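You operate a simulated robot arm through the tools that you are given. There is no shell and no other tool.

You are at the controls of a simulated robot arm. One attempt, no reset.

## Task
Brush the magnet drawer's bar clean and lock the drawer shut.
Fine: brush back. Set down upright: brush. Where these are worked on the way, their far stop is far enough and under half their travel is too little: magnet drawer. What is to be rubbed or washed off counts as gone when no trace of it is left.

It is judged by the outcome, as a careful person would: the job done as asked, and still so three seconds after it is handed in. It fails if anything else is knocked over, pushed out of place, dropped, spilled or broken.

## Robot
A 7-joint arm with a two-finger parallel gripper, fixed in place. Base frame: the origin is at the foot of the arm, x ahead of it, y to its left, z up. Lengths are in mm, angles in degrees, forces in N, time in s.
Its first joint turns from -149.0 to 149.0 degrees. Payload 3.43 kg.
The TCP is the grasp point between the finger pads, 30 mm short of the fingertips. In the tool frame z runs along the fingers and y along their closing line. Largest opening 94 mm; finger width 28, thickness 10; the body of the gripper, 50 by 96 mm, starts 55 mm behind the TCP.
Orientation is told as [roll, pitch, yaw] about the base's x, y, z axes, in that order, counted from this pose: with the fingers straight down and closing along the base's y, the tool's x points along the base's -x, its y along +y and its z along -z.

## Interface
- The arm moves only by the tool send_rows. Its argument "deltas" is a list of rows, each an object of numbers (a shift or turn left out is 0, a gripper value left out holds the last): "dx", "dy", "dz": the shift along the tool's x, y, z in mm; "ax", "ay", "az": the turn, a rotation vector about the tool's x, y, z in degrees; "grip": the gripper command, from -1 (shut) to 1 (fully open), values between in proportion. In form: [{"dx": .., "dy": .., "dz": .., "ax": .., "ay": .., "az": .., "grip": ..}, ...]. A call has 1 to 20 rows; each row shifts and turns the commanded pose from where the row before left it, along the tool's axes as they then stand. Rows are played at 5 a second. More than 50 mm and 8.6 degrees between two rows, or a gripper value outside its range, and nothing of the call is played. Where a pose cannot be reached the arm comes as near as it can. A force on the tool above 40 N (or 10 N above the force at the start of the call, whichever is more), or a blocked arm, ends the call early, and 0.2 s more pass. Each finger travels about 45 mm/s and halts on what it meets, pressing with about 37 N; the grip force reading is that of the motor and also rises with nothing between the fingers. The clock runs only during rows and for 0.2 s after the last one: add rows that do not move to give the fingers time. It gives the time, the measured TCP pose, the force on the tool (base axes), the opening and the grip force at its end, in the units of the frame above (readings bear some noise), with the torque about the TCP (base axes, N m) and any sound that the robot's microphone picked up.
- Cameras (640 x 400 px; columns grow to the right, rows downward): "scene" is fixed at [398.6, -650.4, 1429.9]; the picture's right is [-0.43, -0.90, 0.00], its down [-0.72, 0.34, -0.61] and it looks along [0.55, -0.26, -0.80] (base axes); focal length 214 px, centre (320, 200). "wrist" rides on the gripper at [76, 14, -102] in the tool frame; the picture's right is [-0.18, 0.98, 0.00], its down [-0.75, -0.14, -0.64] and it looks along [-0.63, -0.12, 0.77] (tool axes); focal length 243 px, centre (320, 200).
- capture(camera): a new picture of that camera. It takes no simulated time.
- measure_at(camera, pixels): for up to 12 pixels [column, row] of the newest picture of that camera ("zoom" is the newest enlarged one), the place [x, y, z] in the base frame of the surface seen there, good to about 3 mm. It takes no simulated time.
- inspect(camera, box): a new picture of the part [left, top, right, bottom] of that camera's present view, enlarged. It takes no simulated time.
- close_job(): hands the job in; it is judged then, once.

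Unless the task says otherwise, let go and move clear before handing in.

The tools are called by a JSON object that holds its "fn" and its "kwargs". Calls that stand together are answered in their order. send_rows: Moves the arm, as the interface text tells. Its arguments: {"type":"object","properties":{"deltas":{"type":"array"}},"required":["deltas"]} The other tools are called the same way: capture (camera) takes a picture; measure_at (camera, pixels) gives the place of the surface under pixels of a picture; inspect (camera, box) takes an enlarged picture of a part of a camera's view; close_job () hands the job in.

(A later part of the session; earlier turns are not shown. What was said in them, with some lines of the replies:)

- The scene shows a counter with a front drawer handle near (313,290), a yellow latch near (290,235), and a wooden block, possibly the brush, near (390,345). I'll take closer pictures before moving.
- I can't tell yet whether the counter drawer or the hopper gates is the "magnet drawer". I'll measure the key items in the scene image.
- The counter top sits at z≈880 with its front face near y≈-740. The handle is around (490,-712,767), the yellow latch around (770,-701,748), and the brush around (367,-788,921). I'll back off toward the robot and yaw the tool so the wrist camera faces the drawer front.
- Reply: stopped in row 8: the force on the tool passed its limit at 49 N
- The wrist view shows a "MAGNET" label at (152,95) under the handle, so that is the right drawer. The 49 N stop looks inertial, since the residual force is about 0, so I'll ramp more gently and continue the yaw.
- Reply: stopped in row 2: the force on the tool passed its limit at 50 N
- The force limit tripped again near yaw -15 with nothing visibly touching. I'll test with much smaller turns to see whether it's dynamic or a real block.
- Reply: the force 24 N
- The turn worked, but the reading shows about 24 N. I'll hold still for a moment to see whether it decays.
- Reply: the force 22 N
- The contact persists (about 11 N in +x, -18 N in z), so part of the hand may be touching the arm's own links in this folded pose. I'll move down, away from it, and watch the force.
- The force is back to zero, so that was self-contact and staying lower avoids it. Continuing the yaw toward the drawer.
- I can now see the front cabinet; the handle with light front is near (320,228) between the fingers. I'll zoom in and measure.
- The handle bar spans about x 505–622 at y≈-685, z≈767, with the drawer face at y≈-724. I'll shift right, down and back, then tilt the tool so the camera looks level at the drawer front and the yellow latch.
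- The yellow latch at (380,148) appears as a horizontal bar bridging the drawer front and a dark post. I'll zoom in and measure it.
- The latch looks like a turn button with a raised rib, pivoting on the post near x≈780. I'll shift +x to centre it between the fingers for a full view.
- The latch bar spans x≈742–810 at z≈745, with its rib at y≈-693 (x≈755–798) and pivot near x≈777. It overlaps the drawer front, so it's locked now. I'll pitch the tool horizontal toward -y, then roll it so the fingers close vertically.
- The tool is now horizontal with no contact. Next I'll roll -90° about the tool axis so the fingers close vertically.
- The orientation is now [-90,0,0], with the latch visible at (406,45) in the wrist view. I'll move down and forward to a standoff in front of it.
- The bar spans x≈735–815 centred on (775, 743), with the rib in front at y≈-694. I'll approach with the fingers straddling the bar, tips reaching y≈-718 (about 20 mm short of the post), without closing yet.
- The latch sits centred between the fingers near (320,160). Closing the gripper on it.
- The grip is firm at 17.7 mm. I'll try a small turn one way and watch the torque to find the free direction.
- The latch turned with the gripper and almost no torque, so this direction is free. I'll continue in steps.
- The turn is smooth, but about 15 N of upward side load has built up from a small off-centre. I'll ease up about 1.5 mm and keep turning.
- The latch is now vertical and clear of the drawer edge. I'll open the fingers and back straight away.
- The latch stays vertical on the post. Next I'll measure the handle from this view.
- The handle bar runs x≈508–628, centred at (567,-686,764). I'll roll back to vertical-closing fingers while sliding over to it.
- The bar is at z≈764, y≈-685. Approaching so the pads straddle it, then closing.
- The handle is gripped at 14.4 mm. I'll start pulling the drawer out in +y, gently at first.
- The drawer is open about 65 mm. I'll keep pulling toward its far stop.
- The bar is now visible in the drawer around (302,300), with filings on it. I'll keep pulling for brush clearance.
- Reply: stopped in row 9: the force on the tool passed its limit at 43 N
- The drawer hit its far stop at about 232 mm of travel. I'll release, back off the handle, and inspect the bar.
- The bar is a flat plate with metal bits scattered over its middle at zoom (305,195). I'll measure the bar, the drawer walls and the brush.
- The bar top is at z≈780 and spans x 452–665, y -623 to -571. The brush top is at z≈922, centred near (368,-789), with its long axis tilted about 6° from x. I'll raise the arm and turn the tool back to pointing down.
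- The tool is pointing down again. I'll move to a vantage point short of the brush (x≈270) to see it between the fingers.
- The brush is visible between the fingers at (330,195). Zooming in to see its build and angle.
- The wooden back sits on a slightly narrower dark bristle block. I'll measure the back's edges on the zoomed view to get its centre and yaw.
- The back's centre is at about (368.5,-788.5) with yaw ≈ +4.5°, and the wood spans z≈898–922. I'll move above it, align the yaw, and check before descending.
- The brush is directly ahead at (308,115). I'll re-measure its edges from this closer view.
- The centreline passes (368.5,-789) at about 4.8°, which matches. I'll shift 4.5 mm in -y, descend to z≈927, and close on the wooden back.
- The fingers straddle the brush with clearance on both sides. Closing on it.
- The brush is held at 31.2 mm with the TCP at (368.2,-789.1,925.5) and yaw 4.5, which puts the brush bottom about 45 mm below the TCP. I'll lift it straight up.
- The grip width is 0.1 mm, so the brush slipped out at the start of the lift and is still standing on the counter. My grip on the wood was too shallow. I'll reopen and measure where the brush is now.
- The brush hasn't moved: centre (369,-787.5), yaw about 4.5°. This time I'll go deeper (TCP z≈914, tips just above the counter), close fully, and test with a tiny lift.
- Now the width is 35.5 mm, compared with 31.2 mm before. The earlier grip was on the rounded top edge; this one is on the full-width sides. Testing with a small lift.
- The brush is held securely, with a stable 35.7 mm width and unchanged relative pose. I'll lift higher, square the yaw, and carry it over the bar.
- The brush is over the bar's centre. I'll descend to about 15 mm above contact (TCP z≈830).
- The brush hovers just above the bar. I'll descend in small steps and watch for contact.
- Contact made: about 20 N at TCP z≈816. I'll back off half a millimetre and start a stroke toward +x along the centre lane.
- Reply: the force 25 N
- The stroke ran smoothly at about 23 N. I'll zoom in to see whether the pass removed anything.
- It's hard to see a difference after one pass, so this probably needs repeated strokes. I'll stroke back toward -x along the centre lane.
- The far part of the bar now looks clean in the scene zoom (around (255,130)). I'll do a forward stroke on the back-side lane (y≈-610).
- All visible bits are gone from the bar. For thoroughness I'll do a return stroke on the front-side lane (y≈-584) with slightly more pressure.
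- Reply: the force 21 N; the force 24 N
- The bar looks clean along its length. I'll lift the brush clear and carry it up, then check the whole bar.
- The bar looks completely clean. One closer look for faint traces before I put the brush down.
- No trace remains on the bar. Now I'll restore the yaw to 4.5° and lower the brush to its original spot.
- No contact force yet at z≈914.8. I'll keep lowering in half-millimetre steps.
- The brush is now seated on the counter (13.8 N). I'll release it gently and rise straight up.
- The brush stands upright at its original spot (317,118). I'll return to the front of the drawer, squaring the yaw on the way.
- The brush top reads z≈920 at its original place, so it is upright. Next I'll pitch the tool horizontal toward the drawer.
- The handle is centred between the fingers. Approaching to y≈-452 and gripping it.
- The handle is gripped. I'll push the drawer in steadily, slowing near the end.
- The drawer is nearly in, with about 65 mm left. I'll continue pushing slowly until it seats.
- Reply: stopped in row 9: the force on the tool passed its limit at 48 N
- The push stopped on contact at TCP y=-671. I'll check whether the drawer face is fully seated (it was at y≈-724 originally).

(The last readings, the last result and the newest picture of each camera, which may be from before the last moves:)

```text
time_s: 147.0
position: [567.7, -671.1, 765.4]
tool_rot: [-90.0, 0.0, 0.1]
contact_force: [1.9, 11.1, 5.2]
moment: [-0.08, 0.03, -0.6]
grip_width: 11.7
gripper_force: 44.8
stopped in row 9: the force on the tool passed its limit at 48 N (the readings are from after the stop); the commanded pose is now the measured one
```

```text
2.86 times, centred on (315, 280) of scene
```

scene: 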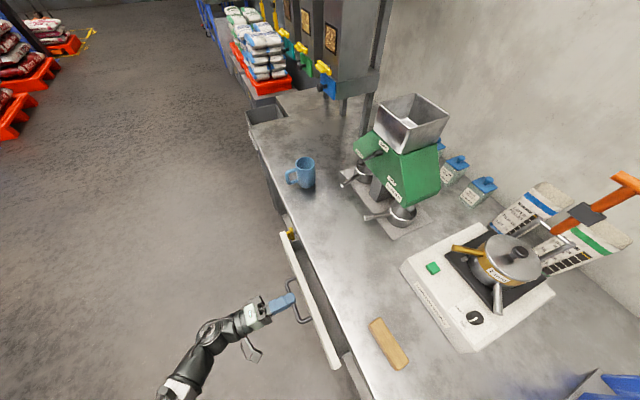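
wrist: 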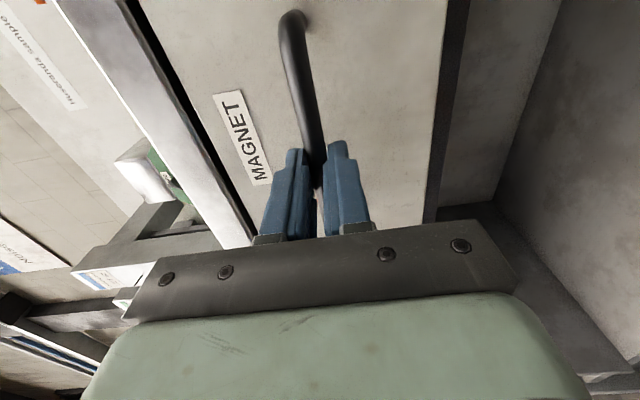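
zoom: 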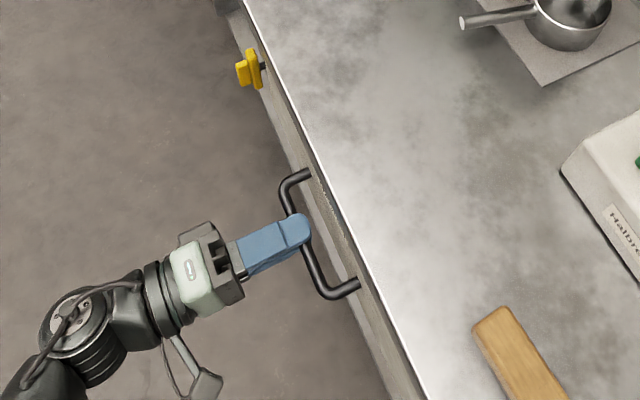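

The drawer face is back at y≈-723, so it is fully closed. I'll release the handle, back away, and slide over in front of the latch.

{"fn": "send_rows", "kwargs": {"deltas": [{"grip": 0.1}, {}, {}, {}, {"dz": -4}, {"dz": -12}, {"dz": -18}, {"dz": -20}, {"dz": -18}, {"dz": -12}, {"dz": -5}, {}]}}

{"fn": "send_rows", "kwargs": {"deltas": [{"dx": -8, "dy": 2}, {"dx": -20, "dy": 4}, {"dx": -30, "dy": 5}, {"dx": -35, "dy": 5}, {"dx": -35, "dy": 4}, {"dx": -33, "dy": 2}, {"dx": -24}, {"dx": -14}, {"dx": -6}, {"dx": -2}, {}, {}]}}

{"fn": "send_rows", "kwargs": {"deltas": [{"az": 2}, {"az": 5}, {"az": 7}, {"az": 7}, {"az": 7}, {"az": 7}, {"az": 7}, {"az": 7}, {"az": 7}, {"az": 7}, {"az": 7}, {"az": 7}, {"az": 6}, {"az": 4}, {"az": 2}, {"az": 1}, {}, {}]}}

{"fn": "capture", "kwargs": {"camera": "wrist"}}

```text
time_s: 149.6
position: [567.4, -583.8, 763.2]
tool_rot: [-89.8, -0.1, 0.0]
contact_force: [-0.7, 0.4, 0.2]
moment: [-0.01, 0.01, 0.02]
grip_width: 51.6
gripper_force: 0.1
```

```text
time_s: 152.2
position: [776.5, -582.6, 743.9]
tool_rot: [-89.9, -0.1, 0.0]
contact_force: [0.1, -0.9, 0.5]
moment: [0.0, 0.0, -0.02]
grip_width: 51.7
gripper_force: 0.2
```

```text
time_s: 156.0
position: [775.7, -584.1, 742.3]
tool_rot: [63.1, -89.9, -152.9]
contact_force: [0.2, -0.1, -0.4]
moment: [0.01, -0.04, 0.0]
grip_width: 51.6
gripper_force: 0.1
```

```text
taken
```

wrist: 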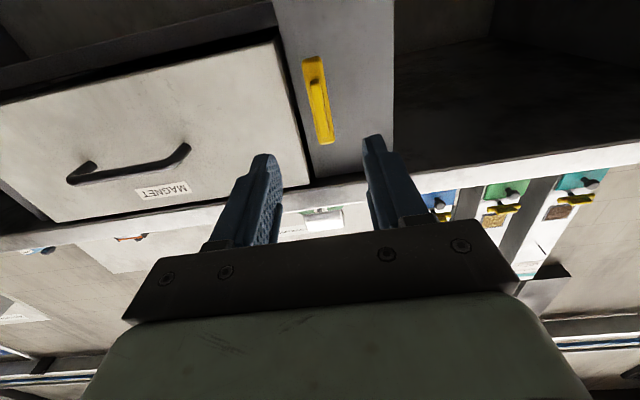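

The drawer is flush and the latch is still vertical at (318,100). I'll approach it, grip, and then turn it back.

{"fn": "send_rows", "kwargs": {"deltas": [{"dx": -1, "dy": -0.5, "dz": 5}, {"dz": 14}, {"dz": 18}, {"dz": 18}, {"dz": 17}, {"dz": 13}, {"dz": 9}, {"dz": 5}, {"dz": 2}, {}, {}]}}

{"fn": "capture", "kwargs": {"camera": "wrist"}}

```text
time_s: 158.4
position: [775.2, -684.7, 744.1]
tool_rot: [61.2, -89.8, -151.2]
contact_force: [0.3, 0.2, 0.4]
moment: [0.0, -0.01, -0.02]
grip_width: 51.7
gripper_force: 0.1
```

```text
taken
```

wrist: 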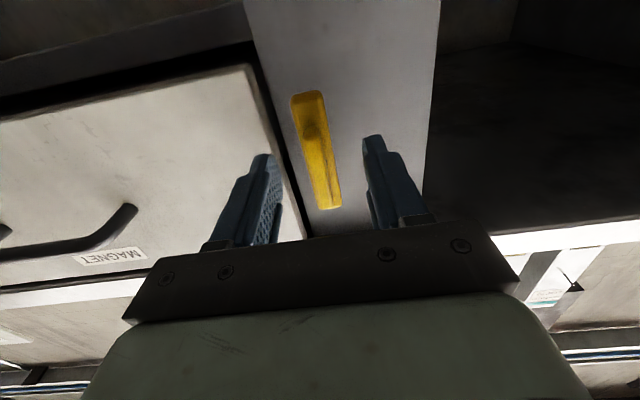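

The fingers straddle the vertical latch. Closing and turning it back in steps.

{"fn": "send_rows", "kwargs": {"deltas": [{"grip": -1}, {}, {}, {}, {}, {"az": -1}, {"az": -3}, {"az": -4}, {"az": -4}, {"az": -3}, {"az": -1}, {}]}}

```text
time_s: 161.0
position: [774.6, -684.2, 744.0]
tool_rot: [-89.6, -73.9, -0.2]
contact_force: [3.5, -9.2, -3.4]
moment: [-0.16, 0.02, 0.17]
grip_width: 18.0
gripper_force: 45.6
```

{"fn": "send_rows", "kwargs": {"deltas": [{"az": -2}, {"az": -4}, {"az": -5}, {"az": -5}, {"az": -5}, {"az": -5}, {"az": -4}, {"az": -2}, {}]}}

```text
time_s: 163.0
position: [774.0, -685.3, 743.1]
tool_rot: [-90.0, -42.2, 0.0]
contact_force: [0.6, -13.8, 5.4]
moment: [0.5, -0.01, -0.81]
grip_width: 17.7
gripper_force: 45.4
```

{"fn": "send_rows", "kwargs": {"deltas": [{"az": -2}, {"az": -4}, {"az": -5}, {"az": -5}, {"az": -5}, {"az": -5}, {"az": -4}, {"az": -2}, {}]}}

```text
time_s: 165.0
position: [774.7, -684.6, 742.7]
tool_rot: [-90.0, -10.2, -0.1]
contact_force: [1.3, -30.6, 17.4]
moment: [-0.56, 0.0, 0.5]
grip_width: 17.8
gripper_force: 45.3
```

The latch is nearly horizontal, but a side load of about 30 N has built up. I'll ease in 1 mm and up 1 mm to relieve it, then finish the last 10°.

{"fn": "send_rows", "kwargs": {"deltas": [{"dz": 1, "dy": -1}, {}, {"az": -2}, {"az": -3}, {"az": -3}, {"az": -2}, {}]}}

```text
time_s: 166.6
position: [775.2, -684.5, 744.1]
tool_rot: [-89.9, -0.1, 0.1]
contact_force: [6.6, -3.6, 5.1]
moment: [-0.16, 0.03, -0.93]
grip_width: 17.9
gripper_force: 45.2
```

It's back to horizontal with almost no torque. I'll nudge a little further to make sure it is at its locked stop.

{"fn": "send_rows", "kwargs": {"deltas": [{"az": -1}, {"az": -1}, {}]}}

{"fn": "inspect", "kwargs": {"camera": "wrist", "box": [200, 70, 460, 250]}}

```text
time_s: 167.4
position: [774.4, -684.1, 743.7]
tool_rot: [-89.9, 1.9, 0.2]
contact_force: [0.0, 4.2, 1.1]
moment: [-0.12, -1.53, 0.8]
grip_width: 18.6
gripper_force: 45.5
```

```text
2.22 times, centred on (330, 160) of wrist
```

zoom: 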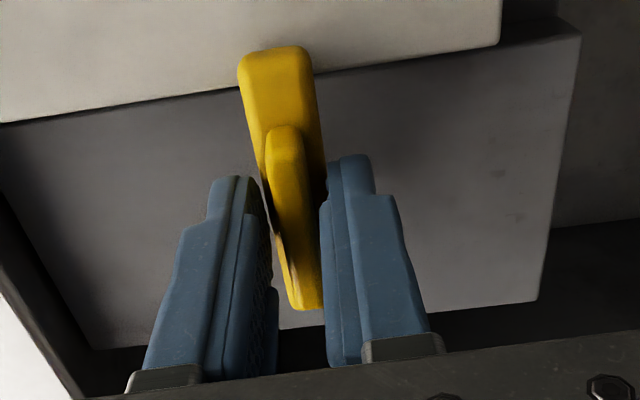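

The torque rose to 1.5 N·m, so the latch is against its locked stop and its end overlaps the drawer front. I'll release and back away.

{"fn": "send_rows", "kwargs": {"deltas": [{"grip": 0.1}, {}, {}, {}, {"dz": -4}, {"dz": -12}, {"dz": -18}, {"dz": -22}, {"dz": -22}, {"dz": -22}, {"dz": -18}, {"dz": -12}, {"dz": -5}, {}]}}

{"fn": "capture", "kwargs": {"camera": "wrist"}}

{"fn": "capture", "kwargs": {"camera": "scene"}}

```text
time_s: 170.4
position: [773.6, -550.8, 745.0]
tool_rot: [-90.0, 1.9, 0.0]
contact_force: [-0.3, -0.3, -0.2]
moment: [-0.02, 0.01, 0.0]
grip_width: 51.8
gripper_force: 0.1
```

```text
taken
```

wrist: 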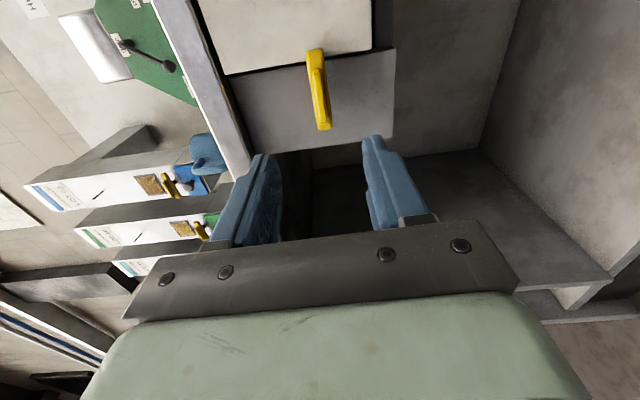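

```text
taken
```

scene: 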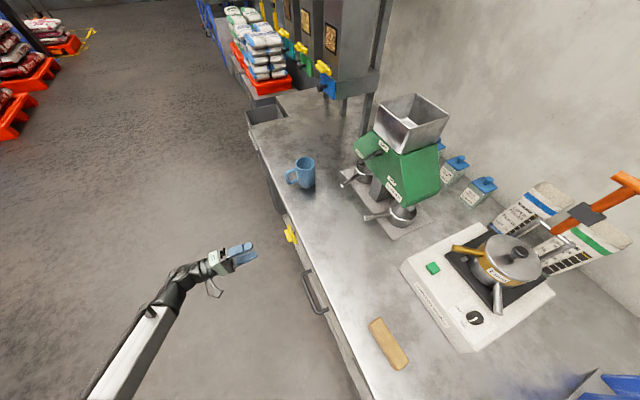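

The drawer is shut, the latch looks horizontal at (318,88), and the brush is back in place. I'll verify the latch and drawer positions against the starting values.

{"fn": "measure_at", "kwargs": {"camera": "wrist", "pixels": [[315, 53], [318, 75], [322, 100], [326, 126], [290, 30], [350, 20], [350, 100]]}}

{"fn": "inspect", "kwargs": {"camera": "wrist", "box": [270, 10, 390, 150]}}

{"fn": "inspect", "kwargs": {"camera": "scene", "box": [260, 200, 430, 400]}}

{"fn": "measure_at", "kwargs": {"camera": "scene", "pixels": [[375, 323], [388, 345], [402, 366], [300, 175]]}}

```text
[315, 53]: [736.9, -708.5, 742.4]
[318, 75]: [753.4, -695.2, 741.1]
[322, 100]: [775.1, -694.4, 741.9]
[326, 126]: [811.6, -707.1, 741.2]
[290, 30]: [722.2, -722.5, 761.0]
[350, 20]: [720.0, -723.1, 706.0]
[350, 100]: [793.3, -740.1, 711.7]
```

```text
2.86 times, centred on (330, 80) of wrist
```

zoom: 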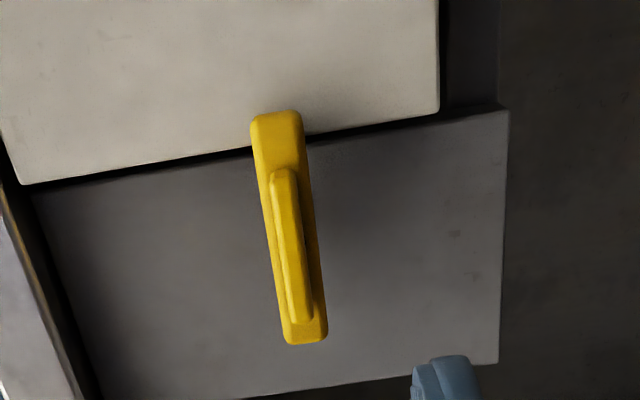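

```text
2.00 times, centred on (345, 300) of scene
```

zoom: 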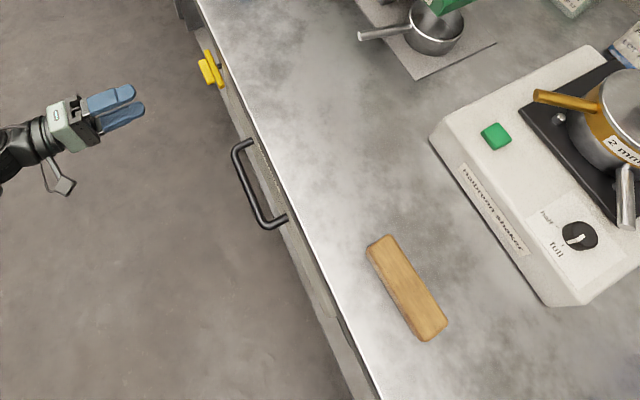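

```text
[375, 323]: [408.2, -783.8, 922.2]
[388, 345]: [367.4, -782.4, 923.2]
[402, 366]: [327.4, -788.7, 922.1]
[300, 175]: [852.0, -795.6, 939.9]
```

All readings match the finished state:
- **Drawer:** the face is at y≈-723, fully shut.
- **Latch:** it lies horizontal at z≈742 and overlaps the drawer front from x≈737, against its locked stop.
- **Bar:** it showed no traces when I checked it before closing the drawer.
- **Brush:** it stands upright at its original spot with its top at z≈922.

The arm is clear, so I'm handing in.

{"fn": "close_job", "kwargs": {}}

```text
The job is handed in.
```

The magnet drawer's bar is brushed clean, and the drawer is shut and locked. I've handed the job in; no verdict has come back.

- **Bar:** close-up pictures after the last stroke showed no filings or other trace on it.
- **Drawer:** I pulled it to its far stop (about 232 mm) for the brushing, then pushed it back until its face was where it started.
- **Latch:** I turned the yellow latch back to horizontal until it met its stop, so its end overlaps the drawer front again. I didn't tug the drawer to test it.
- **Brush:** it stands upright on the counter, within a few millimetres of where it was. My first grip slipped off as I lifted, but the brush stayed standing on the counter.

Early on, the arm appears to have touched itself while folded and tripped the force limit. I saw nothing else knocked or moved.
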